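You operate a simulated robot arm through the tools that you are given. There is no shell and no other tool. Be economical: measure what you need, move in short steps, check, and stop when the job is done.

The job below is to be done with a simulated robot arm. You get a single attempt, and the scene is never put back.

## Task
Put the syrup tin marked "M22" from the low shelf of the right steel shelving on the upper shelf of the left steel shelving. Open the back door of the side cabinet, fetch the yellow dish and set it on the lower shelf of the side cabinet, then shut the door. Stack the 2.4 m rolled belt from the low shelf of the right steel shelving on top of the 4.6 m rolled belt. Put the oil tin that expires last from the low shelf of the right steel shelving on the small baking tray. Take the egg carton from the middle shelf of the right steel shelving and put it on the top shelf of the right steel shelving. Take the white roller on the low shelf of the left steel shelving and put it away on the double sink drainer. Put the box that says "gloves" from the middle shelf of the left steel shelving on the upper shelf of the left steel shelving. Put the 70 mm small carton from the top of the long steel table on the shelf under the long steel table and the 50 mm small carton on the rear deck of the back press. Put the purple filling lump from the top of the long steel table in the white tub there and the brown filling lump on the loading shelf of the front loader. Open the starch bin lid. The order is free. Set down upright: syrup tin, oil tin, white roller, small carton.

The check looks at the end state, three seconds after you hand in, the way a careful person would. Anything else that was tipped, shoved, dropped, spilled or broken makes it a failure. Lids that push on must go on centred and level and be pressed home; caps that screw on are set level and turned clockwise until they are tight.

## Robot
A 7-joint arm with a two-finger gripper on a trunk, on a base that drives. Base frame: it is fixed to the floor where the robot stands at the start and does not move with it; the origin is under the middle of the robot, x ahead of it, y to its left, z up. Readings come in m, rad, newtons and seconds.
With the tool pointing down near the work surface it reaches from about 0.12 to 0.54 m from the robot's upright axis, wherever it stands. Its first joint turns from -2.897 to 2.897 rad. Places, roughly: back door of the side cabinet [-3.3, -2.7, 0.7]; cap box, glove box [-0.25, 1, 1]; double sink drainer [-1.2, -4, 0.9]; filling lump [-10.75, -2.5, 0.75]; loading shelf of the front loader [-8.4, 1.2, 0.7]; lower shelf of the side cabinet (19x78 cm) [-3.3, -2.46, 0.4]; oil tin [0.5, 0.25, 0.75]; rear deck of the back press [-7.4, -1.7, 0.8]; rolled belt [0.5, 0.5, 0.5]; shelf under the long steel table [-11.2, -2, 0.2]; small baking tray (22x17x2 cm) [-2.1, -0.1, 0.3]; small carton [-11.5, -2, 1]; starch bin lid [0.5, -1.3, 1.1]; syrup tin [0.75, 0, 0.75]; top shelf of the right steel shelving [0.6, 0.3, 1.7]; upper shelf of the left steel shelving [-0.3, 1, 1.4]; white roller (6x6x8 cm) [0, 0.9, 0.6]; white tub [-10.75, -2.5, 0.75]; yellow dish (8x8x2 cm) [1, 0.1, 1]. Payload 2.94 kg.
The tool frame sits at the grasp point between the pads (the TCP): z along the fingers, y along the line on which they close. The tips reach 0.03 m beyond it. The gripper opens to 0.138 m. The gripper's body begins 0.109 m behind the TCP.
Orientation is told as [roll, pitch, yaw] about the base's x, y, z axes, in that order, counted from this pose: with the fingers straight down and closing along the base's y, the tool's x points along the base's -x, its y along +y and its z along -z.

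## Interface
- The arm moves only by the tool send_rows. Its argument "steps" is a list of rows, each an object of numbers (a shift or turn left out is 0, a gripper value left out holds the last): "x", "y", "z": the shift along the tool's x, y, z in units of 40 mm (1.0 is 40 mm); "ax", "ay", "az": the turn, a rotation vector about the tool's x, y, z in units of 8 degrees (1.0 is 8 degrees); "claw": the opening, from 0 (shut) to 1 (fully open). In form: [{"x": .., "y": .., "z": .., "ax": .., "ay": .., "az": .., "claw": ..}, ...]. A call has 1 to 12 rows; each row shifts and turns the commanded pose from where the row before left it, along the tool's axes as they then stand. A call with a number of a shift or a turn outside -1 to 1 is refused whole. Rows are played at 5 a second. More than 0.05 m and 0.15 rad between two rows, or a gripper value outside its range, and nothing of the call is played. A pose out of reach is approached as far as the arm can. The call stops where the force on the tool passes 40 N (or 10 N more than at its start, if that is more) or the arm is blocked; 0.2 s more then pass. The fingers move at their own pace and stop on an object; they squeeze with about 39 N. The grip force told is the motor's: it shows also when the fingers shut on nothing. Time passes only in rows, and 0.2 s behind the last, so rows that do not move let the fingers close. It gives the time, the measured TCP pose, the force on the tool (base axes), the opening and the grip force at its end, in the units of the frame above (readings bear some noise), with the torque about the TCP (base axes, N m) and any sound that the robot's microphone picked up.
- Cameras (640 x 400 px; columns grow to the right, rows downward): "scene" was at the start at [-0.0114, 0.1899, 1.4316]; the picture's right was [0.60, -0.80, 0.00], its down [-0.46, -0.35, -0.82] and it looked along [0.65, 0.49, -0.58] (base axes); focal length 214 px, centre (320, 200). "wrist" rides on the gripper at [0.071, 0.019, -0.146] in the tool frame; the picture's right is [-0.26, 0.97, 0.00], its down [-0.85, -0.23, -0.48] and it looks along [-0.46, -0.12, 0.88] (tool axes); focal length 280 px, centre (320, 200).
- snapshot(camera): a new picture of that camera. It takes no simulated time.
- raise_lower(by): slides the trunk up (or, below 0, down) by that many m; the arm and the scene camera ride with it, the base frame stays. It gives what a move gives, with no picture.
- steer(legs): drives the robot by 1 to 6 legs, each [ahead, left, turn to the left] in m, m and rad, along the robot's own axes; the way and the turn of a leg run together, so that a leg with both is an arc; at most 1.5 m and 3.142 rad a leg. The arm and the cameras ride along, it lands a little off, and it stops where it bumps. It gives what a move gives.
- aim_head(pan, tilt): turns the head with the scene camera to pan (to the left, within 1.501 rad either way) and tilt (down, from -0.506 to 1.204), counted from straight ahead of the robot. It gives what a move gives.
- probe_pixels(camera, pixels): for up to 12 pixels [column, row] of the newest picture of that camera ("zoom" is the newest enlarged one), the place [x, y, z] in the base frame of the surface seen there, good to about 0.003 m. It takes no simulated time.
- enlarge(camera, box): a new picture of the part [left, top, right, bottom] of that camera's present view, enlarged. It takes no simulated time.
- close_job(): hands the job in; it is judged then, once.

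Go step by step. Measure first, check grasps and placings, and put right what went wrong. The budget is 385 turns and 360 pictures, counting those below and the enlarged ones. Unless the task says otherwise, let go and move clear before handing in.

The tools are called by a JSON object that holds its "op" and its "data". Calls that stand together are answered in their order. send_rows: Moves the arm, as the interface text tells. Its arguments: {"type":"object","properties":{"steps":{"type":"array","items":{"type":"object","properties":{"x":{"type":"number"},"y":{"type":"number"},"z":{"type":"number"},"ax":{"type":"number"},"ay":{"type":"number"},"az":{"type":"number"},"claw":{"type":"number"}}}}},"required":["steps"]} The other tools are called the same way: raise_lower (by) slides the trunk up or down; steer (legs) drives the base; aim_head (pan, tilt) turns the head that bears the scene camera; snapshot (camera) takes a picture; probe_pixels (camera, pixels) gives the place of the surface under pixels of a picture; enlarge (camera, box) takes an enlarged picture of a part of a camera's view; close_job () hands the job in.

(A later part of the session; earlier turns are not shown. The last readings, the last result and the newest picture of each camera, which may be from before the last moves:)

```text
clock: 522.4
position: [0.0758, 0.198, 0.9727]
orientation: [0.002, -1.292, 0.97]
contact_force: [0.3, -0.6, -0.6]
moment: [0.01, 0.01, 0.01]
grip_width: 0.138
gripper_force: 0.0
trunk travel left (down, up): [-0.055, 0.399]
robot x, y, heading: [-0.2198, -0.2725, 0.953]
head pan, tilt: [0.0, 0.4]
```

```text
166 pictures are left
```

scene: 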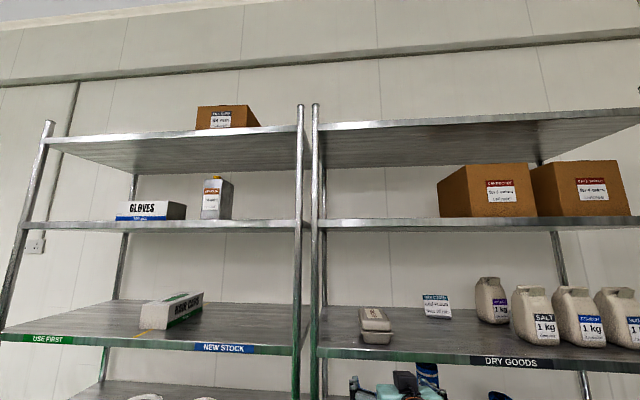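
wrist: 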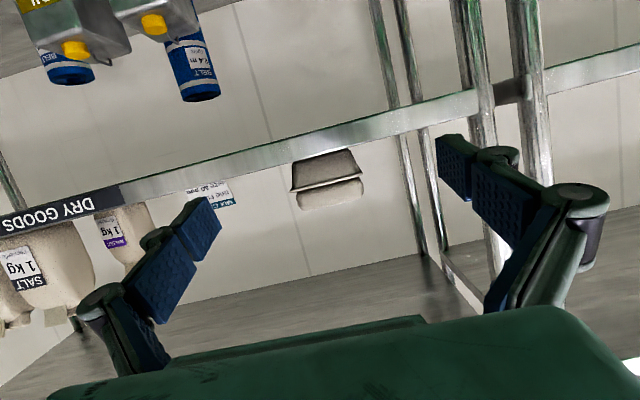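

The last retreat rows pressed something (the elbow met the head, which got tilted); the carton is standing fine at (375,325). Extend the arm, re-aim the head and re-measure.

{"op": "send_rows", "data": {"steps": [{"x": -0.72, "z": -0.2}, {"x": -0.275, "z": 0.95}, {"x": -0.275, "z": 0.95}, {"x": -0.275, "z": 0.95}, {"ay": -0.8}]}}

{"op": "aim_head", "data": {"pan": 0.05, "tilt": 0.4}}

{"op": "snapshot", "data": {"camera": "scene"}}

{"op": "enlarge", "data": {"camera": "scene", "box": [310, 120, 510, 280]}}

```text
clock: 523.6
position: [0.1415, 0.2958, 1.0055]
orientation: [0.002, -1.404, 0.966]
contact_force: [-1.2, -0.3, 0.7]
moment: [-0.02, 0.03, -0.03]
grip_width: 0.1378
gripper_force: 0.0
trunk travel left (down, up): [-0.055, 0.399]
robot x, y, heading: [-0.2209, -0.2771, 0.956]
head pan, tilt: [0.0, 0.4]
```

```text
clock: 524.2
position: [0.142, 0.2942, 1.0042]
orientation: [-0.006, -1.405, 0.975]
contact_force: [0.2, -0.8, -0.2]
moment: [0.0, 0.02, 0.01]
grip_width: 0.1379
gripper_force: 0.0
trunk travel left (down, up): [-0.055, 0.399]
robot x, y, heading: [-0.2162, -0.2747, 0.955]
head pan, tilt: [0.051, 0.4]
```

```text
165 pictures are left
```

scene: 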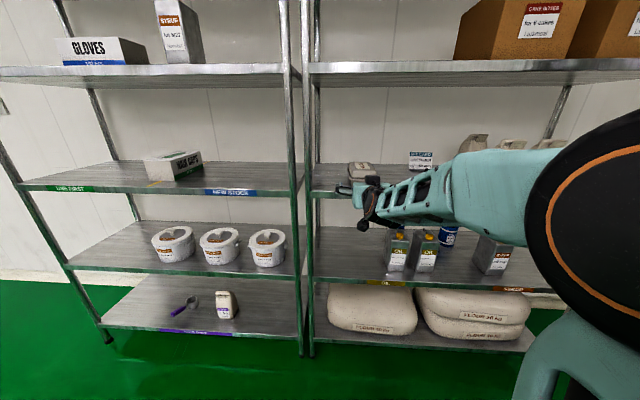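

```text
2.50 times, centred on (410, 200) of scene
```

zoom: 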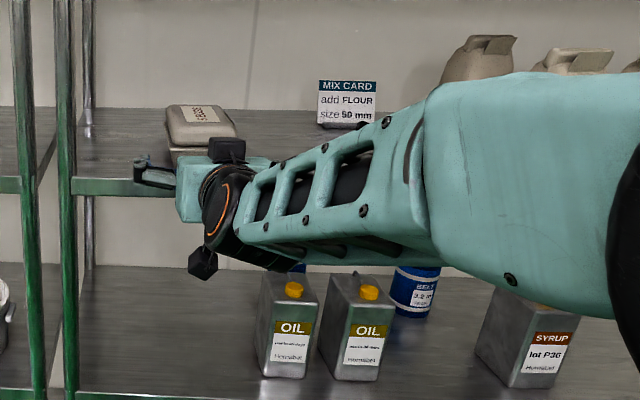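

{"op": "probe_pixels", "data": {"camera": "zoom", "pixels": [[170, 112], [214, 110], [234, 130], [180, 140], [200, 125], [172, 152], [205, 150]]}}

```text
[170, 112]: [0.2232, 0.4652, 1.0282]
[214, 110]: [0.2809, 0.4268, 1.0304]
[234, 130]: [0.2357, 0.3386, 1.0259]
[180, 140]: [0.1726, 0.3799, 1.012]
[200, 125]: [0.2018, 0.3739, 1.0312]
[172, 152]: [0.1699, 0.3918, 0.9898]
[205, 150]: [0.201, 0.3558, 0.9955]
```

The carton turned ~6° and shifted slightly forward but stands safely. Align yaw and go in to re-grip.

{"op": "send_rows", "data": {"steps": [{"ax": -0.565, "az": -0.095}, {"x": 0.12, "z": 0.02}]}}

{"op": "steer", "data": {"legs": [[0.06, -0.008, 0]]}}

{"op": "snapshot", "data": {"camera": "wrist"}}

```text
clock: 524.9
position: [0.1426, 0.2954, 1.0]
orientation: [-0.006, -1.406, 1.054]
contact_force: [0.5, 0.1, 0.1]
moment: [-0.01, -0.01, -0.01]
grip_width: 0.138
gripper_force: 0.0
trunk travel left (down, up): [-0.055, 0.399]
robot x, y, heading: [-0.2232, -0.2741, 0.963]
head pan, tilt: [0.051, 0.4]
```

```text
clock: 525.8
position: [0.183, 0.3385, 0.9996]
orientation: [-0.007, -1.406, 1.057]
contact_force: [0.3, 0.5, 0.6]
moment: [0.0, -0.02, -0.01]
grip_width: 0.138
gripper_force: 0.1
trunk travel left (down, up): [-0.055, 0.399]
robot x, y, heading: [-0.1748, -0.2347, 0.957]
head pan, tilt: [0.051, 0.4]
```

```text
163 pictures are left
```

wrist: 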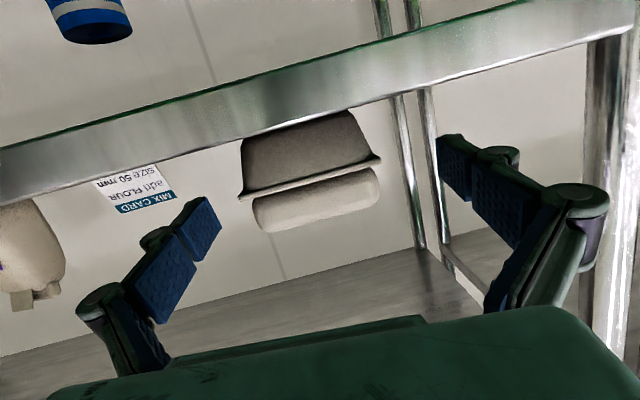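

{"op": "send_rows", "data": {"steps": [{"x": -0.125, "z": 0.74, "y": -0.09}, {"x": -0.125, "z": 0.74, "y": -0.09}, {"x": -0.125, "z": 0.74, "y": -0.09}]}}

{"op": "enlarge", "data": {"camera": "scene", "box": [310, 120, 470, 240]}}

{"op": "snapshot", "data": {"camera": "wrist"}}

```text
clock: 526.6
position: [0.2383, 0.411, 1.0007]
orientation: [-0.005, -1.407, 1.053]
contact_force: [-0.1, -0.8, -0.1]
moment: [-0.03, 0.02, 0.0]
grip_width: 0.1378
gripper_force: 0.0
trunk travel left (down, up): [-0.055, 0.399]
robot x, y, heading: [-0.1795, -0.2318, 0.963]
head pan, tilt: [0.051, 0.4]
```

```text
3.33 times, centred on (390, 180) of scene
```

zoom: 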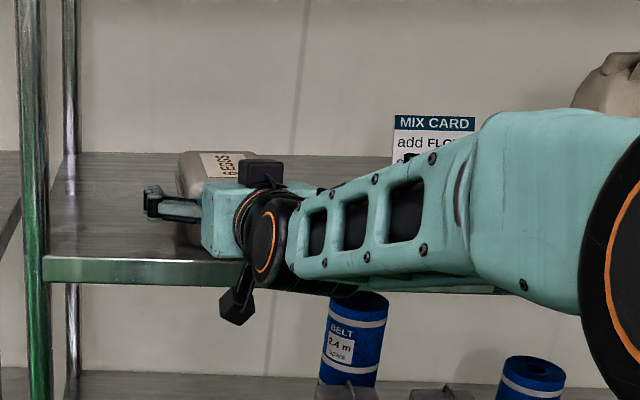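

```text
161 pictures are left
```

wrist: 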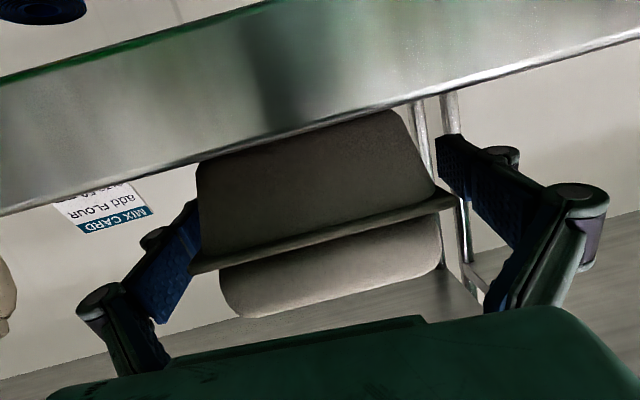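

{"op": "send_rows", "data": {"steps": [{"claw": 0.75}, {"claw": 0.5}, {"claw": 0}, {"claw": 0}, {"claw": 0}]}}

{"op": "raise_lower", "data": {"by": 0.05}}

{"op": "snapshot", "data": {"camera": "wrist"}}

```text
clock: 527.8
position: [0.2381, 0.411, 1.0009]
orientation: [-0.005, -1.407, 1.055]
contact_force: [0.8, 0.3, 2.6]
moment: [-0.1, 0.22, -0.08]
grip_width: 0.0997
gripper_force: 38.8
trunk travel left (down, up): [-0.055, 0.399]
robot x, y, heading: [-0.178, -0.2303, 0.959]
head pan, tilt: [0.051, 0.4]
```

```text
clock: 528.7
position: [0.2377, 0.4104, 1.049]
orientation: [-0.004, -1.405, 1.056]
contact_force: [0.0, 0.9, -2.7]
moment: [-0.08, 0.02, -0.02]
grip_width: 0.0998
gripper_force: 39.1
trunk travel left (down, up): [-0.105, 0.349]
robot x, y, heading: [-0.1764, -0.2306, 0.956]
head pan, tilt: [0.051, 0.4]
```

```text
160 pictures are left
```

wrist: 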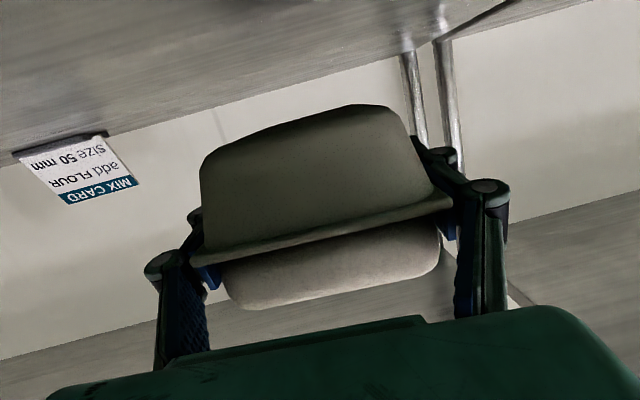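

{"op": "steer", "data": {"legs": [[-0.36, 0, 0]]}}

{"op": "raise_lower", "data": {"by": 0.348}}

{"op": "send_rows", "data": {"steps": [{"x": -0.82, "z": -0.54}, {"x": -0.82, "z": -0.54}, {"x": -0.82, "z": -0.54}, {"x": -0.82, "z": -0.54}, {"x": -0.82, "z": -0.54}, {"x": -0.82, "z": -0.54}, {"x": -0.82, "z": -0.54}, {"x": -0.82, "z": -0.54}, {"x": -0.82, "z": -0.54}, {"x": -0.82, "z": -0.54}, {"x": -0.97, "z": -0.16}, {"x": -0.5, "z": -0.08}]}}

{"op": "aim_head", "data": {"pan": 0.05, "tilt": -0.1}}

{"op": "snapshot", "data": {"camera": "scene"}}

```text
clock: 531.1
position: [0.0322, 0.1165, 1.05]
orientation: [-0.007, -1.407, 1.055]
contact_force: [-0.2, -0.4, -4.2]
moment: [-0.05, 0.03, -0.01]
grip_width: 0.0996
gripper_force: 39.0
trunk travel left (down, up): [-0.105, 0.349]
robot x, y, heading: [-0.3847, -0.5263, 0.953]
head pan, tilt: [0.051, 0.4]
```

```text
clock: 534.5
position: [0.0321, 0.1151, 1.3961]
orientation: [-0.005, -1.405, 1.054]
contact_force: [0.4, 0.7, -3.3]
moment: [-0.04, 0.06, 0.0]
grip_width: 0.0995
gripper_force: 39.0
trunk travel left (down, up): [-0.453, 0.001]
robot x, y, heading: [-0.3851, -0.5277, 0.954]
head pan, tilt: [0.051, 0.4]
```

```text
clock: 537.1
position: [-0.0527, -0.0126, 1.8145]
orientation: [-0.043, -1.4, 1.089]
contact_force: [-3.1, 2.9, -3.6]
moment: [-0.12, -0.03, -0.43]
grip_width: 0.0995
gripper_force: 39.0
trunk travel left (down, up): [-0.453, 0.001]
robot x, y, heading: [-0.386, -0.5223, 0.957]
head pan, tilt: [0.051, 0.4]
```

```text
clock: 538.0
position: [-0.0427, -0.0213, 1.8156]
orientation: [-0.009, -1.405, 1.049]
contact_force: [0.3, 0.0, -3.2]
moment: [-0.04, 0.04, -0.07]
grip_width: 0.0995
gripper_force: 39.0
trunk travel left (down, up): [-0.453, 0.001]
robot x, y, heading: [-0.3829, -0.5272, 0.963]
head pan, tilt: [0.051, -0.099]
```

```text
159 pictures are left
```

scene: 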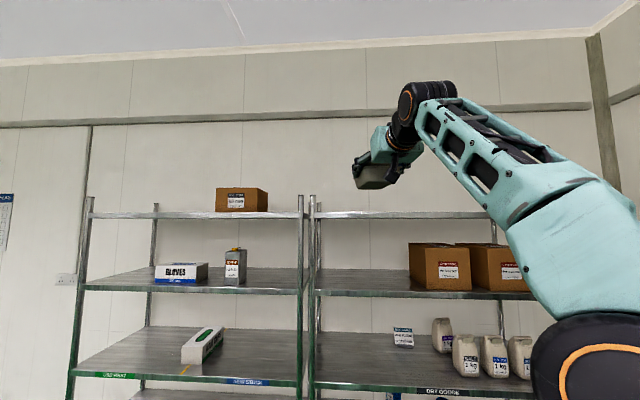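

Carton bottom ≈1.77, above the top shelf (1.714). Drive forward 0.54.

{"op": "steer", "data": {"legs": [[0.54, -0.05, 0]]}}

{"op": "enlarge", "data": {"camera": "scene", "box": [270, 20, 510, 220]}}

```text
clock: 541.1
position: [0.3055, 0.3944, 1.8161]
orientation: [-0.007, -1.405, 1.051]
contact_force: [-0.3, -0.2, -3.5]
moment: [-0.02, 0.03, 0.01]
grip_width: 0.0994
gripper_force: 39.3
trunk travel left (down, up): [-0.453, 0.001]
robot x, y, heading: [-0.0335, -0.1105, 0.952]
head pan, tilt: [0.051, -0.099]
```

```text
2.00 times, centred on (390, 120) of scene
```

zoom: 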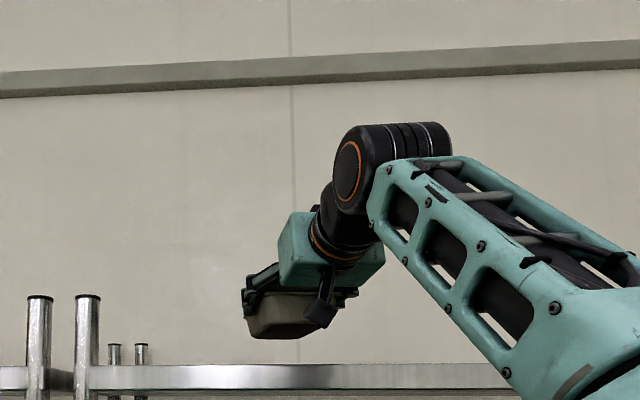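

{"op": "raise_lower", "data": {"by": -0.05}}

{"op": "send_rows", "data": {"steps": [{"x": 0.1, "z": 0.017}, {"x": 0.08, "z": 0.013}, {"x": 0.06, "z": 0.01}]}}

{"op": "enlarge", "data": {"camera": "scene", "box": [310, 110, 470, 240]}}

```text
clock: 542.0
position: [0.3068, 0.3933, 1.7667]
orientation: [-0.007, -1.404, 1.053]
contact_force: [0.5, 0.2, -3.6]
moment: [-0.11, 0.03, -0.03]
grip_width: 0.0993
gripper_force: 38.7
trunk travel left (down, up): [-0.403, 0.051]
robot x, y, heading: [-0.0338, -0.1122, 0.955]
head pan, tilt: [0.051, -0.099]
```

```text
clock: 542.9
position: [0.3049, 0.3935, 1.7602]
orientation: [-0.005, -1.412, 1.053]
contact_force: [2.0, 0.5, 12.1]
moment: [-0.1, -0.3, 0.09]
grip_width: 0.0996
gripper_force: 39.3
trunk travel left (down, up): [-0.403, 0.051]
robot x, y, heading: [-0.0302, -0.11, 0.953]
head pan, tilt: [0.051, -0.099]
```

```text
3.08 times, centred on (390, 175) of scene
```

zoom: 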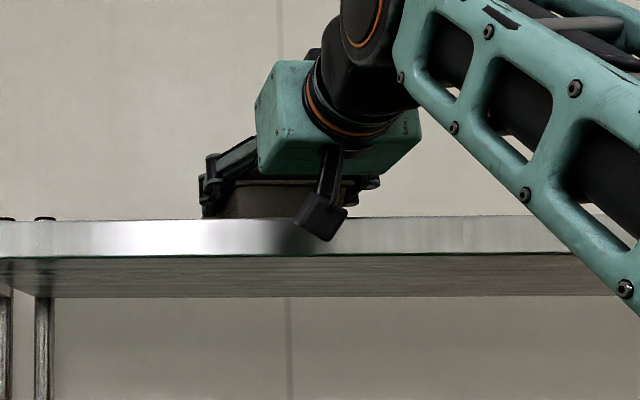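

{"op": "send_rows", "data": {"steps": [{"x": -0.03}, {"claw": 1}, {"claw": 1}, {"claw": 1}, {"claw": 1}]}}

{"op": "steer", "data": {"legs": [[-0.139, -0.0136, 0], [-0.35, 0, 0]]}}

{"op": "snapshot", "data": {"camera": "scene"}}

{"op": "snapshot", "data": {"camera": "wrist"}}

```text
clock: 544.0
position: [0.3056, 0.3942, 1.758]
orientation: [-0.008, -1.405, 1.054]
contact_force: [-0.5, 0.1, 0.7]
moment: [0.04, -0.02, 0.01]
grip_width: 0.1381
gripper_force: 0.0
trunk travel left (down, up): [-0.403, 0.051]
robot x, y, heading: [-0.0324, -0.1098, 0.953]
head pan, tilt: [0.051, -0.099]
```

```text
clock: 547.2
position: [0.0369, -0.0145, 1.7583]
orientation: [-0.007, -1.404, 1.049]
contact_force: [0.2, -0.5, 1.3]
moment: [0.02, 0.02, -0.01]
grip_width: 0.1381
gripper_force: 0.0
trunk travel left (down, up): [-0.403, 0.051]
robot x, y, heading: [-0.3037, -0.5182, 0.953]
head pan, tilt: [0.051, -0.099]
```

```text
156 pictures are left
```

scene: 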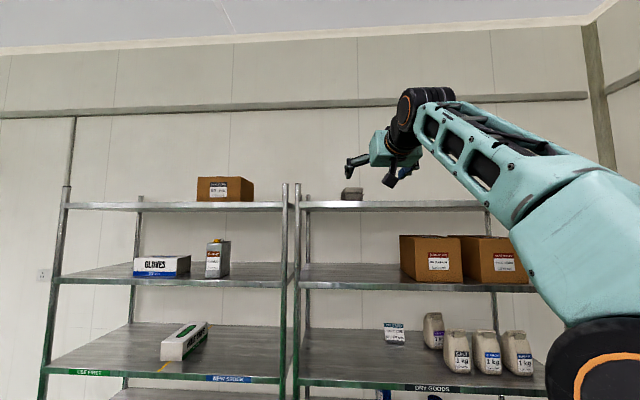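

```text
155 pictures are left
```

wrist: 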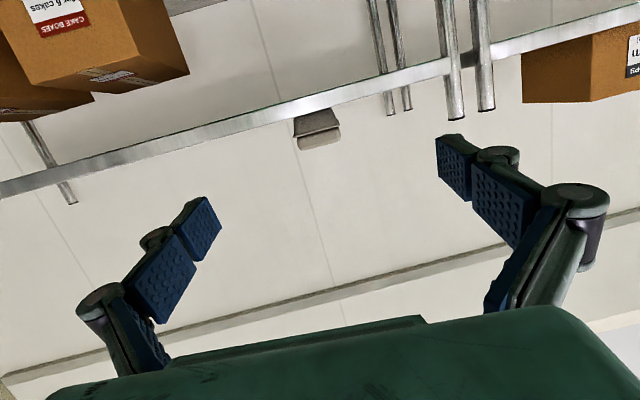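

Egg carton is on the top shelf. Bring the arm down and look for the yellow dish.

{"op": "send_rows", "data": {"steps": [{"x": 0.82, "z": 0.54}, {"x": 0.82, "z": 0.54}, {"x": 0.82, "z": 0.54}, {"x": 0.82, "z": 0.54}, {"x": 0.82, "z": 0.54}, {"x": 0.82, "z": 0.54}, {"x": 0.82, "z": 0.54}, {"x": 0.82, "z": 0.54}]}}

{"op": "steer", "data": {"legs": [[0, -0.55, 0]]}}

{"op": "aim_head", "data": {"pan": -0.05, "tilt": 0.45}}

{"op": "snapshot", "data": {"camera": "scene"}}

```text
clock: 549.0
position: [0.1035, 0.0951, 1.4713]
orientation: [-0.009, -1.406, 1.054]
contact_force: [-0.5, 0.2, -0.5]
moment: [0.0, -0.02, -0.02]
grip_width: 0.1377
gripper_force: 0.0
trunk travel left (down, up): [-0.403, 0.051]
robot x, y, heading: [-0.3015, -0.5184, 0.952]
head pan, tilt: [0.051, -0.099]
```

```text
clock: 554.3
position: [0.5533, -0.2281, 1.4721]
orientation: [-0.006, -1.404, 1.045]
contact_force: [0.4, 0.3, 0.3]
moment: [-0.02, -0.01, -0.03]
grip_width: 0.1378
gripper_force: 0.0
trunk travel left (down, up): [-0.403, 0.051]
robot x, y, heading: [0.1397, -0.8394, 0.944]
head pan, tilt: [0.051, -0.099]
```

```text
clock: 555.3
position: [0.5538, -0.2291, 1.473]
orientation: [-0.007, -1.406, 1.045]
contact_force: [-0.2, 0.8, 0.7]
moment: [0.0, -0.01, -0.02]
grip_width: 0.138
gripper_force: 0.1
trunk travel left (down, up): [-0.403, 0.051]
robot x, y, heading: [0.1464, -0.8408, 0.942]
head pan, tilt: [-0.051, 0.45]
```

```text
154 pictures are left
```

scene: 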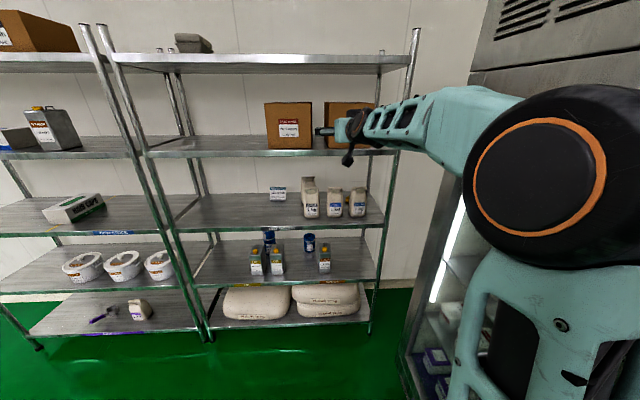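

{"op": "enlarge", "data": {"camera": "scene", "box": [290, 165, 390, 230]}}

{"op": "enlarge", "data": {"camera": "scene", "box": [325, 180, 375, 222]}}

```text
6.15 times, centred on (340, 198) of scene
```

zoom: 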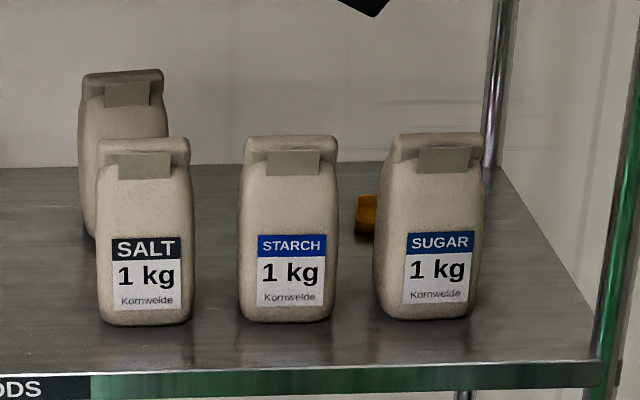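

```text
9.52 times, centred on (350, 201) of scene
```

zoom: 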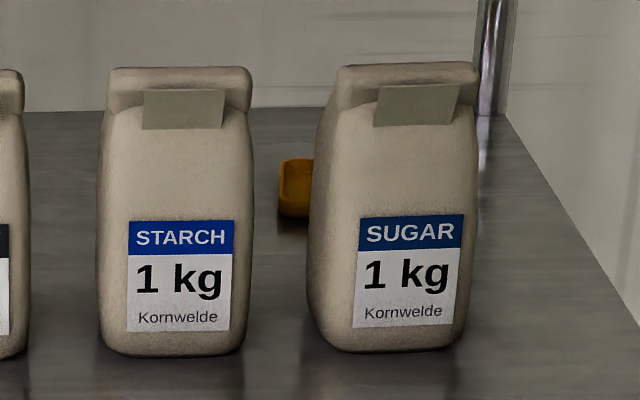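

{"op": "probe_pixels", "data": {"camera": "zoom", "pixels": [[295, 162], [283, 190], [300, 185], [290, 212], [305, 210], [110, 320], [245, 320], [325, 320], [465, 320], [480, 200], [370, 70], [260, 240]]}}

```text
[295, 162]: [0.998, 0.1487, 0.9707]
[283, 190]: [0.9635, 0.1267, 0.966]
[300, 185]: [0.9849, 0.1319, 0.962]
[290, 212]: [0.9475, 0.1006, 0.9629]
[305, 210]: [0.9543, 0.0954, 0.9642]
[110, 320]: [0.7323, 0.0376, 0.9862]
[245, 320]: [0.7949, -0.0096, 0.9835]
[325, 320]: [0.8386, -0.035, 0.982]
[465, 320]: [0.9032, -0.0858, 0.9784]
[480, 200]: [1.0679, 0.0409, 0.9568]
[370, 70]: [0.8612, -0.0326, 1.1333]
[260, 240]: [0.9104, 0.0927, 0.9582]
```

The dish (u≈0.745, v≈0.67) is behind the SUGAR bag. I'll temporarily move the SUGAR bag to the free left part of the shelf. Lower and align first.

{"op": "raise_lower", "data": {"by": -0.4}}

{"op": "send_rows", "data": {"steps": [{"ax": 0.64, "az": 0.1, "claw": 0.85}, {"y": -0.9}, {"y": -0.9}, {"y": -0.9}]}}

{"op": "steer", "data": {"legs": [[0, -0.055, 0.01]]}}

{"op": "snapshot", "data": {"camera": "scene"}}

```text
clock: 559.1
position: [0.5543, -0.2278, 1.0721]
orientation: [-0.007, -1.405, 1.045]
contact_force: [-0.8, -0.1, -0.5]
moment: [-0.02, -0.03, 0.0]
grip_width: 0.1376
gripper_force: 0.0
trunk travel left (down, up): [-0.003, 0.451]
robot x, y, heading: [0.1422, -0.8375, 0.946]
head pan, tilt: [-0.051, 0.45]
```

```text
clock: 560.1
position: [0.6432, -0.291, 1.065]
orientation: [-0.002, -1.406, 0.951]
contact_force: [-2.0, -0.1, 0.9]
moment: [-0.05, 0.02, -0.07]
grip_width: 0.1177
gripper_force: 0.1
out of reach, approached as far as the arm can: row 1
trunk travel left (down, up): [-0.003, 0.451]
robot x, y, heading: [0.1454, -0.8381, 0.94]
head pan, tilt: [-0.051, 0.45]
```

```text
clock: 561.3
position: [0.6819, -0.3177, 1.0638]
orientation: [-0.013, -1.405, 0.97]
contact_force: [-0.4, 0.5, -0.5]
moment: [-0.02, 0.01, -0.03]
grip_width: 0.1174
gripper_force: 0.1
trunk travel left (down, up): [-0.003, 0.451]
robot x, y, heading: [0.1857, -0.8713, 0.954]
head pan, tilt: [-0.051, 0.45]
```

```text
151 pictures are left
```

scene: 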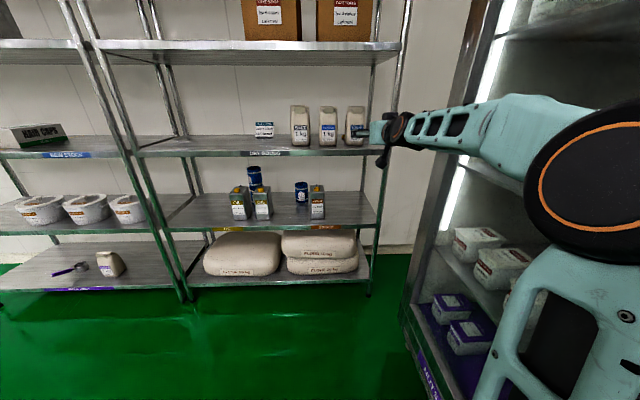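

{"op": "enlarge", "data": {"camera": "scene", "box": [280, 90, 420, 170]}}

{"op": "probe_pixels", "data": {"camera": "zoom", "pixels": [[305, 160], [375, 160], [320, 80], [380, 85], [345, 220], [330, 75], [300, 130], [180, 180], [255, 180]]}}

{"op": "send_rows", "data": {"steps": [{"x": 0.72, "z": 0.12}]}}

{"op": "steer", "data": {"legs": [[0.24, 0, 0]]}}

{"op": "snapshot", "data": {"camera": "wrist"}}

```text
4.57 times, centred on (350, 130) of scene
```

zoom: 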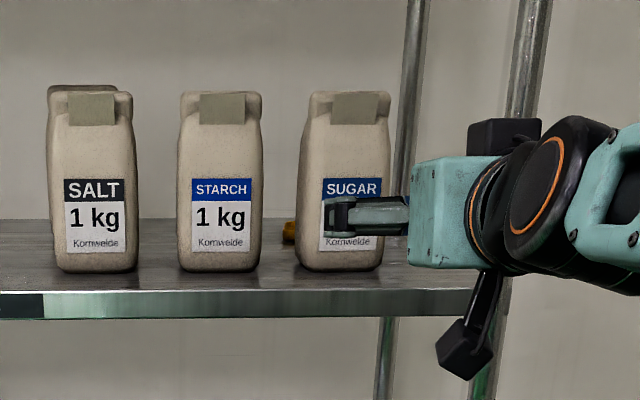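

```text
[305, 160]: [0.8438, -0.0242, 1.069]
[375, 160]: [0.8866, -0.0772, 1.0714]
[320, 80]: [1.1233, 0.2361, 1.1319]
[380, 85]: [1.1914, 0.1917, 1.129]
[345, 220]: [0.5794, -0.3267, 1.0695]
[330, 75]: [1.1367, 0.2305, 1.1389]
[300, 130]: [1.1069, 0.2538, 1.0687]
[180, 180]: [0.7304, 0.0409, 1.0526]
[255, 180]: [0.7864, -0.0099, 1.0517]
```

```text
clock: 561.7
position: [0.6813, -0.318, 1.0351]
orientation: [-0.01, -1.404, 0.967]
contact_force: [-0.7, -0.1, 0.3]
moment: [0.0, -0.01, 0.03]
grip_width: 0.1176
gripper_force: 0.1
trunk travel left (down, up): [-0.003, 0.451]
robot x, y, heading: [0.186, -0.8681, 0.96]
head pan, tilt: [-0.051, 0.45]
```

```text
clock: 563.5
position: [0.8153, -0.1199, 1.0358]
orientation: [-0.015, -1.406, 0.973]
contact_force: [1.2, 0.1, -0.2]
moment: [-0.01, 0.01, 0.0]
grip_width: 0.1174
gripper_force: 0.0
trunk travel left (down, up): [-0.003, 0.451]
robot x, y, heading: [0.3257, -0.6742, 0.962]
head pan, tilt: [-0.051, 0.45]
```

```text
149 pictures are left
```

wrist: 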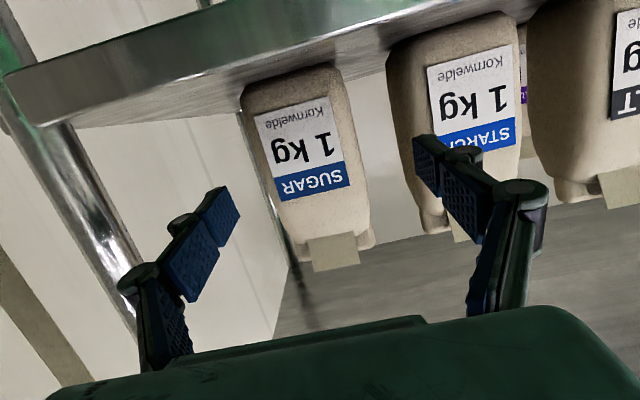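

{"op": "steer", "data": {"legs": [[0, -0.008, -0.009]]}}

{"op": "send_rows", "data": {"steps": [{"x": -0.13, "z": 0.77}, {"x": -0.13, "z": 0.77}, {"x": -0.13, "z": 0.77}, {"x": -0.13, "z": 0.77}]}}

{"op": "snapshot", "data": {"camera": "wrist"}}

```text
clock: 564.2
position: [0.8284, -0.1292, 1.0357]
orientation: [-0.014, -1.405, 0.966]
contact_force: [-0.5, 0.2, -0.2]
moment: [0.0, 0.0, -0.01]
grip_width: 0.1171
gripper_force: 0.1
trunk travel left (down, up): [-0.003, 0.451]
robot x, y, heading: [0.3296, -0.6789, 0.948]
head pan, tilt: [-0.051, 0.45]
```

```text
clock: 565.2
position: [0.9013, -0.0279, 1.0367]
orientation: [-0.019, -1.405, 0.971]
contact_force: [0.1, 0.1, 0.5]
moment: [-0.06, 0.04, 0.03]
grip_width: 0.1171
gripper_force: 0.1
trunk travel left (down, up): [-0.003, 0.451]
robot x, y, heading: [0.3299, -0.6789, 0.951]
head pan, tilt: [-0.051, 0.45]
```

```text
148 pictures are left
```

wrist: 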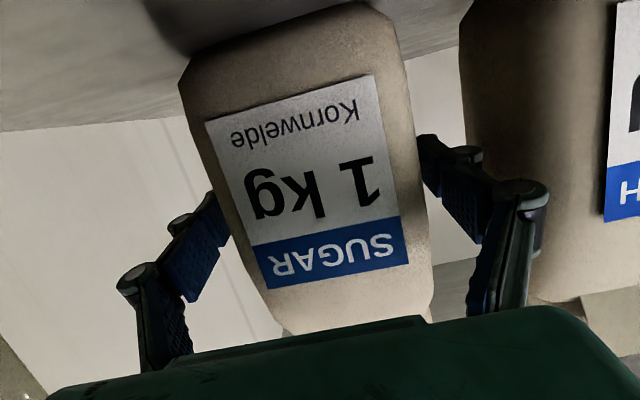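

{"op": "send_rows", "data": {"steps": [{"claw": 0.7}, {"claw": 0}, {"claw": 0}, {"claw": 0}, {"claw": 0}]}}

{"op": "raise_lower", "data": {"by": 0.04}}

{"op": "steer", "data": {"legs": [[-0.32, 0, 0], [0, 0.75, 0]]}}

{"op": "snapshot", "data": {"camera": "scene"}}

```text
clock: 566.4
position: [0.9002, -0.0298, 1.0346]
orientation: [-0.012, -1.408, 0.963]
contact_force: [-2.5, 3.1, 2.0]
moment: [0.37, 0.6, -0.12]
grip_width: 0.0854
gripper_force: 38.7
trunk travel left (down, up): [-0.003, 0.451]
robot x, y, heading: [0.3288, -0.6782, 0.95]
head pan, tilt: [-0.051, 0.45]
```

```text
clock: 567.3
position: [0.9017, -0.0285, 1.0722]
orientation: [-0.012, -1.4, 0.964]
contact_force: [-0.8, 0.4, -10.5]
moment: [0.11, -0.08, -0.01]
grip_width: 0.0854
gripper_force: 39.2
trunk travel left (down, up): [-0.043, 0.411]
robot x, y, heading: [0.3328, -0.6817, 0.95]
head pan, tilt: [-0.051, 0.45]
```

```text
clock: 576.1
position: [0.0992, 0.1418, 1.0729]
orientation: [-0.014, -1.404, 0.954]
contact_force: [0.5, -0.8, -10.1]
moment: [0.11, -0.1, 0.05]
grip_width: 0.0851
gripper_force: 39.5
trunk travel left (down, up): [-0.043, 0.411]
robot x, y, heading: [-0.4796, -0.5023, 0.94]
head pan, tilt: [-0.051, 0.45]
```

```text
147 pictures are left
```

scene: 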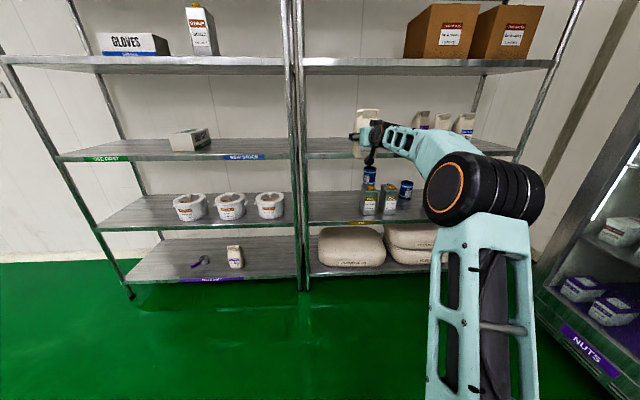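

{"op": "steer", "data": {"legs": [[0.327, 0, 0.01]]}}

{"op": "raise_lower", "data": {"by": -0.034}}

{"op": "send_rows", "data": {"steps": [{"x": 0.05}, {"x": 0.05}]}}

```text
clock: 578.3
position: [0.2831, 0.4118, 1.0735]
orientation: [-0.014, -1.404, 0.963]
contact_force: [0.8, 0.4, -10.1]
moment: [0.09, -0.05, -0.02]
grip_width: 0.0853
gripper_force: 38.5
trunk travel left (down, up): [-0.043, 0.411]
robot x, y, heading: [-0.2886, -0.2394, 0.95]
head pan, tilt: [-0.051, 0.45]
```

```text
clock: 579.1
position: [0.2832, 0.4121, 1.039]
orientation: [-0.012, -1.399, 0.962]
contact_force: [-1.5, -0.5, -9.3]
moment: [0.09, -0.07, 0.0]
grip_width: 0.085
gripper_force: 39.2
trunk travel left (down, up): [-0.009, 0.445]
robot x, y, heading: [-0.2884, -0.2388, 0.95]
head pan, tilt: [-0.051, 0.45]
```

```text
clock: 579.7
position: [0.2825, 0.411, 1.0365]
orientation: [-0.013, -1.403, 0.964]
contact_force: [-1.0, 1.3, -7.9]
moment: [0.22, 0.0, 0.03]
grip_width: 0.0853
gripper_force: 39.1
trunk travel left (down, up): [-0.009, 0.445]
robot x, y, heading: [-0.2871, -0.2378, 0.946]
head pan, tilt: [-0.051, 0.45]
```

{"op": "send_rows", "data": {"steps": [{"x": 0.05}, {"x": 0.03}, {"claw": 0.85}, {"claw": 0.85}, {"claw": 0.85}, {"claw": 0.85}]}}

{"op": "steer", "data": {"legs": [[-0.35, 0, 0], [0, -0.7, 0.004]]}}

{"op": "snapshot", "data": {"camera": "scene"}}

{"op": "enlarge", "data": {"camera": "scene", "box": [200, 90, 420, 180]}}

```text
clock: 581.1
position: [0.2822, 0.4092, 1.0337]
orientation: [-0.011, -1.406, 0.965]
contact_force: [-0.1, 0.8, -0.1]
moment: [-0.01, 0.03, 0.02]
grip_width: 0.1173
gripper_force: 0.0
trunk travel left (down, up): [-0.009, 0.445]
robot x, y, heading: [-0.2874, -0.2388, 0.949]
head pan, tilt: [-0.051, 0.45]
```

```text
clock: 589.5
position: [0.6441, -0.2652, 1.0338]
orientation: [-0.015, -1.405, 0.972]
contact_force: [0.3, 0.0, -0.1]
moment: [0.01, 0.01, -0.01]
grip_width: 0.1178
gripper_force: 0.1
trunk travel left (down, up): [-0.009, 0.445]
robot x, y, heading: [0.0821, -0.9199, 0.959]
head pan, tilt: [-0.051, 0.45]
```

```text
146 pictures are left
```

scene: 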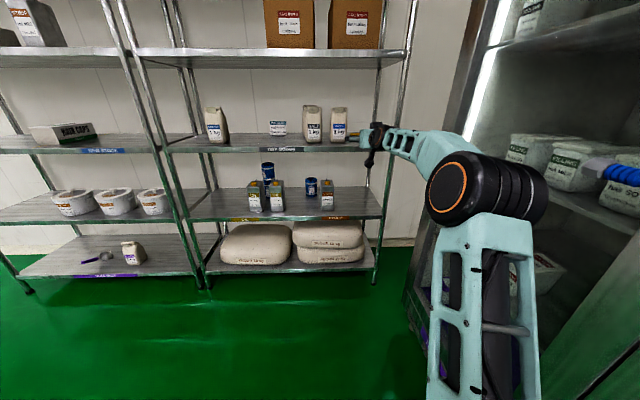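

```text
2.91 times, centred on (310, 135) of scene
```

zoom: 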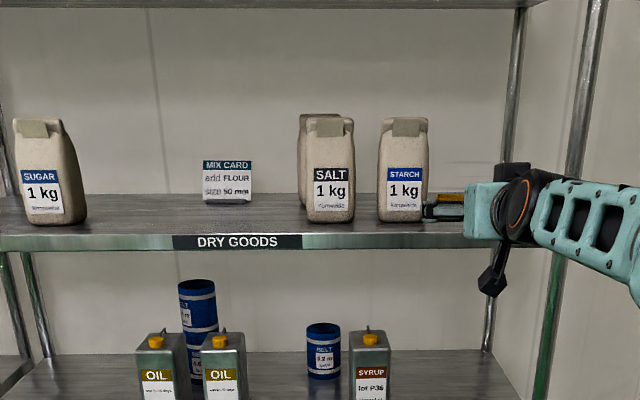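

SUGAR parked. Pitch the tool to 35° below horizontal and re-measure the dish.

{"op": "send_rows", "data": {"steps": [{"ay": 0.8}, {"ay": 0.8}, {"ay": 0.8}, {"ay": 0.8}, {"x": 0.05, "z": -0.9}, {"x": 0.05, "z": -0.9}]}}

{"op": "raise_lower", "data": {"by": 0.25}}

{"op": "snapshot", "data": {"camera": "scene"}}

{"op": "enlarge", "data": {"camera": "scene", "box": [300, 130, 400, 200]}}

```text
clock: 590.9
position: [0.6008, -0.3297, 1.0608]
orientation: [-0.003, -0.954, 0.962]
contact_force: [0.1, 0.2, -0.6]
moment: [0.03, -0.01, -0.01]
grip_width: 0.1175
gripper_force: 0.0
out of reach, approached as far as the arm can: row 4
trunk travel left (down, up): [-0.009, 0.445]
robot x, y, heading: [0.0788, -0.9187, 0.96]
head pan, tilt: [-0.051, 0.45]
```

```text
clock: 593.4
position: [0.6016, -0.3294, 1.3111]
orientation: [-0.004, -0.956, 0.962]
contact_force: [0.3, 0.1, 0.0]
moment: [0.02, -0.01, 0.02]
grip_width: 0.117
gripper_force: 0.1
trunk travel left (down, up): [-0.259, 0.195]
robot x, y, heading: [0.0806, -0.9176, 0.953]
head pan, tilt: [-0.051, 0.45]
```

```text
144 pictures are left
```

scene: 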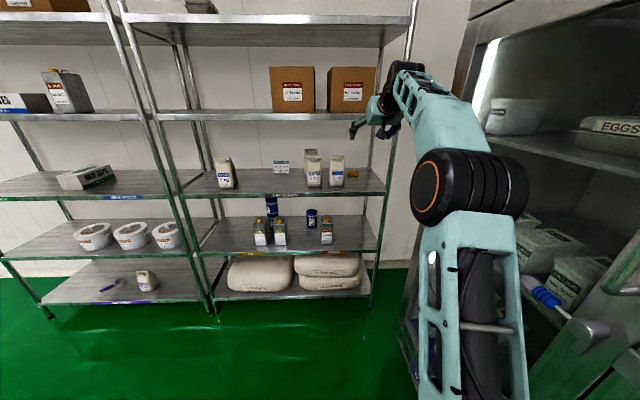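

```text
5.71 times, centred on (350, 165) of scene
```

zoom: 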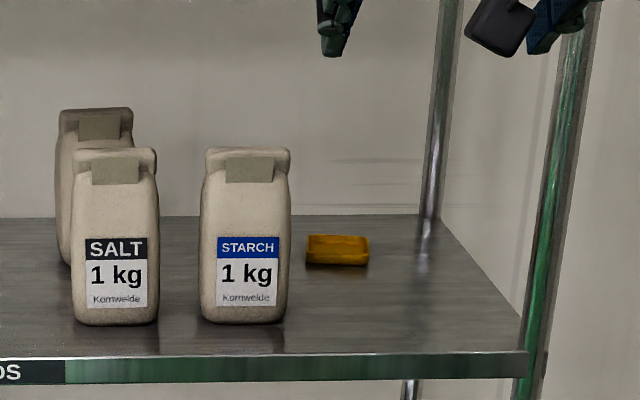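

{"op": "probe_pixels", "data": {"camera": "zoom", "pixels": [[310, 262], [365, 262], [310, 238], [367, 238], [338, 248], [308, 250], [338, 263], [338, 236], [525, 350], [340, 285]]}}

```text
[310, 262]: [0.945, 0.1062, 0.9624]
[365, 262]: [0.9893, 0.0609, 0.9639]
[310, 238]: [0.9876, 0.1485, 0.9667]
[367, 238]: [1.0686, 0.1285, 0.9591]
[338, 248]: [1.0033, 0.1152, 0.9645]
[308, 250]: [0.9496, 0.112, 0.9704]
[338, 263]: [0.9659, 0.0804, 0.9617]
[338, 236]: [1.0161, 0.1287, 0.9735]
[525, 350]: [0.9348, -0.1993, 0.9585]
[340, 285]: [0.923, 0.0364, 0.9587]
```

Dish centre ≈ (u 0.746, v 0.659), rotated ~10° clockwise. Align yaw, lower trunk, and approach.

{"op": "send_rows", "data": {"steps": [{"ax": 0.5, "az": 0.355}, {"ax": 0.5, "az": 0.355}]}}

{"op": "raise_lower", "data": {"by": -0.24}}

{"op": "steer", "data": {"legs": [[0, -0.065, -0.003], [0.4, 0, 0]]}}

{"op": "snapshot", "data": {"camera": "wrist"}}

{"op": "snapshot", "data": {"camera": "scene"}}

```text
clock: 594.0
position: [0.601, -0.3309, 1.3116]
orientation: [-0.001, -0.958, 0.79]
contact_force: [-0.5, -0.3, 1.2]
moment: [0.01, 0.02, 0.03]
grip_width: 0.1173
gripper_force: 0.0
trunk travel left (down, up): [-0.259, 0.195]
robot x, y, heading: [0.0825, -0.9164, 0.957]
head pan, tilt: [-0.051, 0.45]
```

```text
clock: 596.5
position: [0.6018, -0.3309, 1.0714]
orientation: [-0.001, -0.959, 0.791]
contact_force: [-0.2, -0.4, -1.1]
moment: [0.02, -0.01, 0.0]
grip_width: 0.1171
gripper_force: 0.0
trunk travel left (down, up): [-0.019, 0.435]
robot x, y, heading: [0.0791, -0.9173, 0.959]
head pan, tilt: [-0.051, 0.45]
```

```text
clock: 599.9
position: [0.8893, -0.0344, 1.0718]
orientation: [-0.001, -0.959, 0.79]
contact_force: [-0.4, -0.4, -0.8]
moment: [0.04, 0.0, 0.01]
grip_width: 0.1171
gripper_force: 0.0
trunk travel left (down, up): [-0.019, 0.435]
robot x, y, heading: [0.3682, -0.6216, 0.954]
head pan, tilt: [-0.051, 0.45]
```

```text
142 pictures are left
```

wrist: 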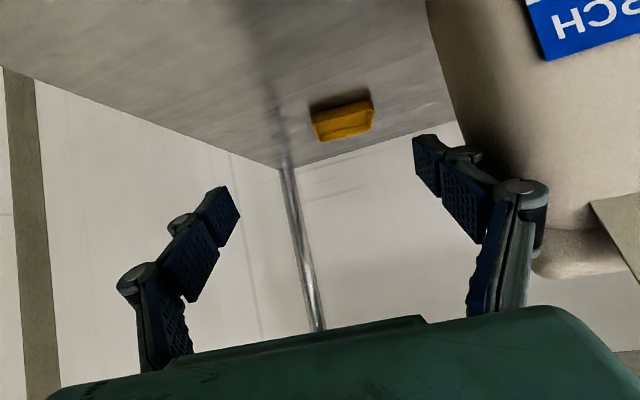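

```text
141 pictures are left
```

scene: 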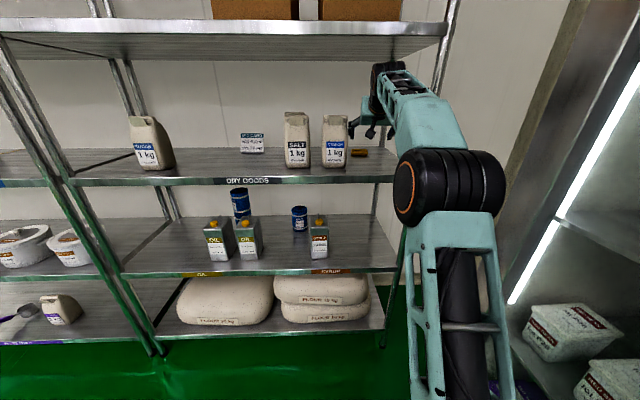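

{"op": "steer", "data": {"legs": [[0.17, -0.002, 0]]}}

{"op": "send_rows", "data": {"steps": [{"x": 0.65, "z": 0.46}, {"x": 0.55, "z": 0.39}]}}

{"op": "snapshot", "data": {"camera": "wrist"}}

{"op": "enlarge", "data": {"camera": "scene", "box": [320, 60, 480, 200]}}

```text
clock: 601.4
position: [0.989, 0.1014, 1.0725]
orientation: [-0.003, -0.959, 0.79]
contact_force: [-0.4, 0.3, 0.0]
moment: [-0.02, -0.04, -0.06]
grip_width: 0.1175
gripper_force: 0.1
trunk travel left (down, up): [-0.019, 0.435]
robot x, y, heading: [0.4671, -0.4823, 0.963]
head pan, tilt: [-0.051, 0.45]
```

```text
clock: 602.0
position: [0.9896, 0.1009, 1.0128]
orientation: [-0.002, -0.96, 0.787]
contact_force: [-0.2, 0.4, 0.5]
moment: [0.03, 0.01, 0.05]
grip_width: 0.1174
gripper_force: 0.1
trunk travel left (down, up): [-0.019, 0.435]
robot x, y, heading: [0.4684, -0.4847, 0.957]
head pan, tilt: [-0.051, 0.45]
```

```text
140 pictures are left
```

wrist: 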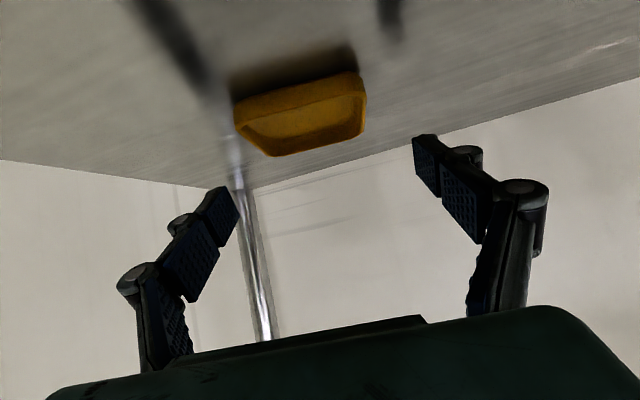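

```text
2.86 times, centred on (400, 130) of scene
```

zoom: 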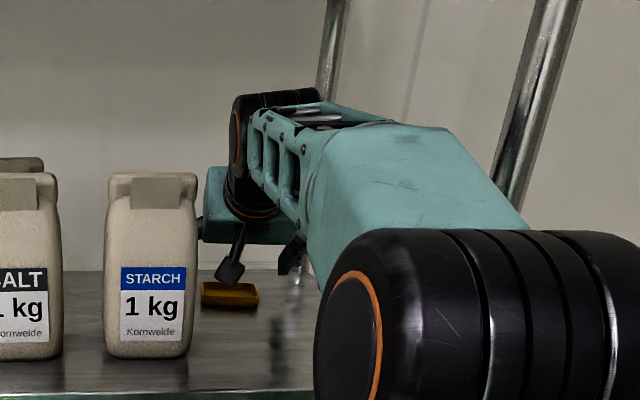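

Dish centred (300,115 vs expected 305,122). Lower 26 mm and grip.

{"op": "send_rows", "data": {"steps": [{"x": 0.33, "z": 0.235}, {"x": 0.2, "z": 0.14}]}}

{"op": "send_rows", "data": {"steps": [{"claw": 0.6}, {"claw": 0.4}, {"claw": 0}, {"claw": 0}, {"claw": 0}]}}

{"op": "snapshot", "data": {"camera": "wrist"}}

```text
clock: 602.6
position: [0.9889, 0.1027, 0.9858]
orientation: [-0.001, -0.958, 0.787]
contact_force: [-0.2, -0.9, 0.2]
moment: [0.0, 0.02, 0.0]
grip_width: 0.1174
gripper_force: 0.0
trunk travel left (down, up): [-0.019, 0.435]
robot x, y, heading: [0.4668, -0.4878, 0.956]
head pan, tilt: [-0.051, 0.45]
```

```text
clock: 603.8
position: [0.9891, 0.1022, 0.9864]
orientation: [0.0, -0.957, 0.789]
contact_force: [0.5, 0.5, 1.1]
moment: [0.03, 0.01, 0.03]
grip_width: 0.071
gripper_force: 38.6
trunk travel left (down, up): [-0.019, 0.435]
robot x, y, heading: [0.467, -0.488, 0.96]
head pan, tilt: [-0.051, 0.45]
```

```text
138 pictures are left
```

wrist: 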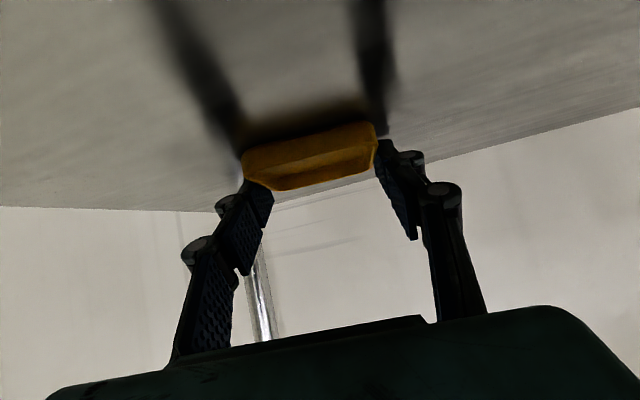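

{"op": "raise_lower", "data": {"by": 0.07}}

{"op": "snapshot", "data": {"camera": "wrist"}}

{"op": "steer", "data": {"legs": [[-0.52, 0, 0]]}}

```text
clock: 604.9
position: [0.9888, 0.103, 1.0568]
orientation: [-0.002, -0.958, 0.789]
contact_force: [-0.5, 0.2, 0.1]
moment: [0.01, -0.04, -0.01]
grip_width: 0.0709
gripper_force: 38.6
trunk travel left (down, up): [-0.089, 0.365]
robot x, y, heading: [0.4648, -0.491, 0.957]
head pan, tilt: [-0.051, 0.45]
```

```text
137 pictures are left
```

wrist: 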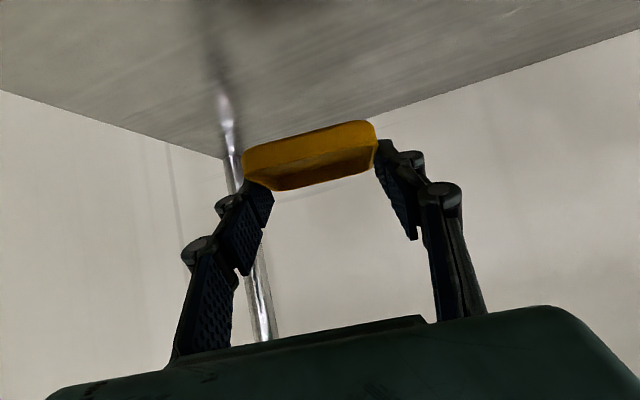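

```text
clock: 608.0
position: [0.6846, -0.3184, 1.0563]
orientation: [-0.002, -0.957, 0.795]
contact_force: [-0.3, 0.3, -0.1]
moment: [-0.01, 0.02, 0.0]
grip_width: 0.0708
gripper_force: 38.9
trunk travel left (down, up): [-0.089, 0.365]
robot x, y, heading: [0.1633, -0.9131, 0.96]
head pan, tilt: [-0.051, 0.45]
stopped in leg 1: the robot was blocked; the commanded pose is now the measured one
```

The base touched something behind but the dish is held. I'll set the dish at a free front spot (u≈0.3), put SUGAR back, then pick the dish again.

{"op": "steer", "data": {"legs": [[0.03, 0.44, -0.006], [0.33, 0, 0]]}}

{"op": "raise_lower", "data": {"by": -0.064}}

{"op": "snapshot", "data": {"camera": "wrist"}}

{"op": "snapshot", "data": {"camera": "scene"}}

```text
clock: 614.1
position: [0.5337, 0.2199, 1.0559]
orientation: [-0.001, -0.958, 0.793]
contact_force: [-0.6, -0.2, -0.3]
moment: [0.03, 0.03, 0.03]
grip_width: 0.0711
gripper_force: 38.5
trunk travel left (down, up): [-0.089, 0.365]
robot x, y, heading: [0.0145, -0.3763, 0.962]
head pan, tilt: [-0.051, 0.45]
```

```text
clock: 615.2
position: [0.533, 0.2194, 0.992]
orientation: [-0.003, -0.957, 0.793]
contact_force: [0.3, -0.6, -0.9]
moment: [0.02, -0.03, 0.0]
grip_width: 0.071
gripper_force: 38.9
trunk travel left (down, up): [-0.025, 0.429]
robot x, y, heading: [0.0141, -0.3705, 0.959]
head pan, tilt: [-0.051, 0.45]
```

```text
136 pictures are left
```

wrist: 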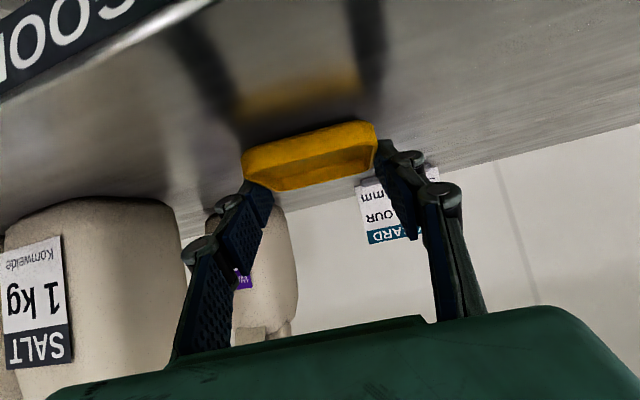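

```text
135 pictures are left
```

scene: 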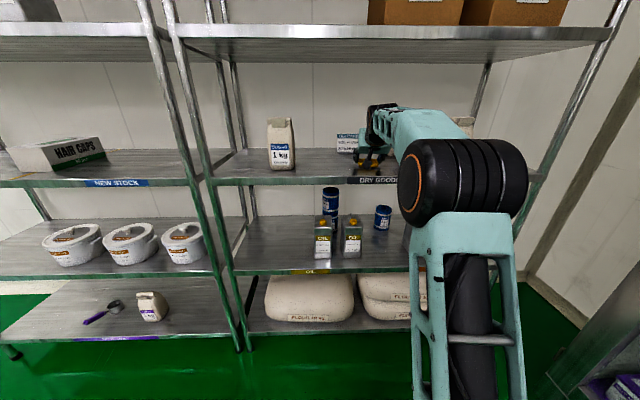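

{"op": "send_rows", "data": {"steps": [{"x": 0.08, "z": 0.057}, {"x": 0.05, "z": 0.035}, {"claw": 0.85}, {"claw": 0.85}, {"claw": 0.85}]}}

{"op": "raise_lower", "data": {"by": 0.04}}

{"op": "steer", "data": {"legs": [[-0.36, 0, 0], [0, 0.25, 0]]}}

{"op": "send_rows", "data": {"steps": [{"ax": -0.5, "az": -0.355}, {"ax": -0.45, "az": -0.32}, {"ay": -0.8}, {"ay": -0.8}, {"ay": -0.8}, {"ay": -0.8}]}}

{"op": "snapshot", "data": {"camera": "scene"}}

```text
clock: 616.4
position: [0.5328, 0.2194, 0.9861]
orientation: [-0.002, -0.959, 0.795]
contact_force: [0.5, 0.3, 0.0]
moment: [-0.01, 0.03, 0.05]
grip_width: 0.1173
gripper_force: 0.1
trunk travel left (down, up): [-0.025, 0.429]
robot x, y, heading: [0.0182, -0.3739, 0.958]
head pan, tilt: [-0.051, 0.45]
```

```text
clock: 617.2
position: [0.5329, 0.2216, 1.0267]
orientation: [-0.001, -0.959, 0.794]
contact_force: [-0.6, -0.5, 0.5]
moment: [-0.01, -0.02, 0.02]
grip_width: 0.1172
gripper_force: 0.0
trunk travel left (down, up): [-0.065, 0.389]
robot x, y, heading: [0.0109, -0.3723, 0.958]
head pan, tilt: [-0.051, 0.45]
```

```text
clock: 621.9
position: [0.1174, 0.0661, 1.0251]
orientation: [-0.002, -0.957, 0.795]
contact_force: [0.2, -0.8, -0.6]
moment: [-0.04, -0.01, 0.03]
grip_width: 0.1174
gripper_force: 0.0
trunk travel left (down, up): [-0.065, 0.389]
robot x, y, heading: [-0.4008, -0.5224, 0.96]
head pan, tilt: [-0.051, 0.45]
```

```text
clock: 623.3
position: [0.1189, 0.0664, 1.0269]
orientation: [-0.014, -1.406, 0.968]
contact_force: [-0.6, -0.2, 0.4]
moment: [-0.01, -0.03, -0.03]
grip_width: 0.1173
gripper_force: 0.0
trunk travel left (down, up): [-0.065, 0.389]
robot x, y, heading: [-0.4, -0.5255, 0.96]
head pan, tilt: [-0.051, 0.45]
```

```text
134 pictures are left
```

scene: 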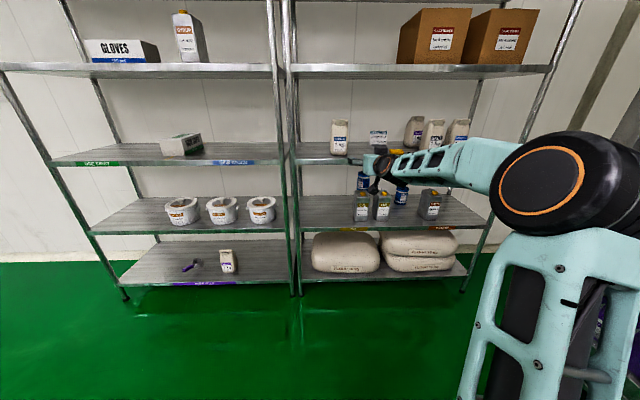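

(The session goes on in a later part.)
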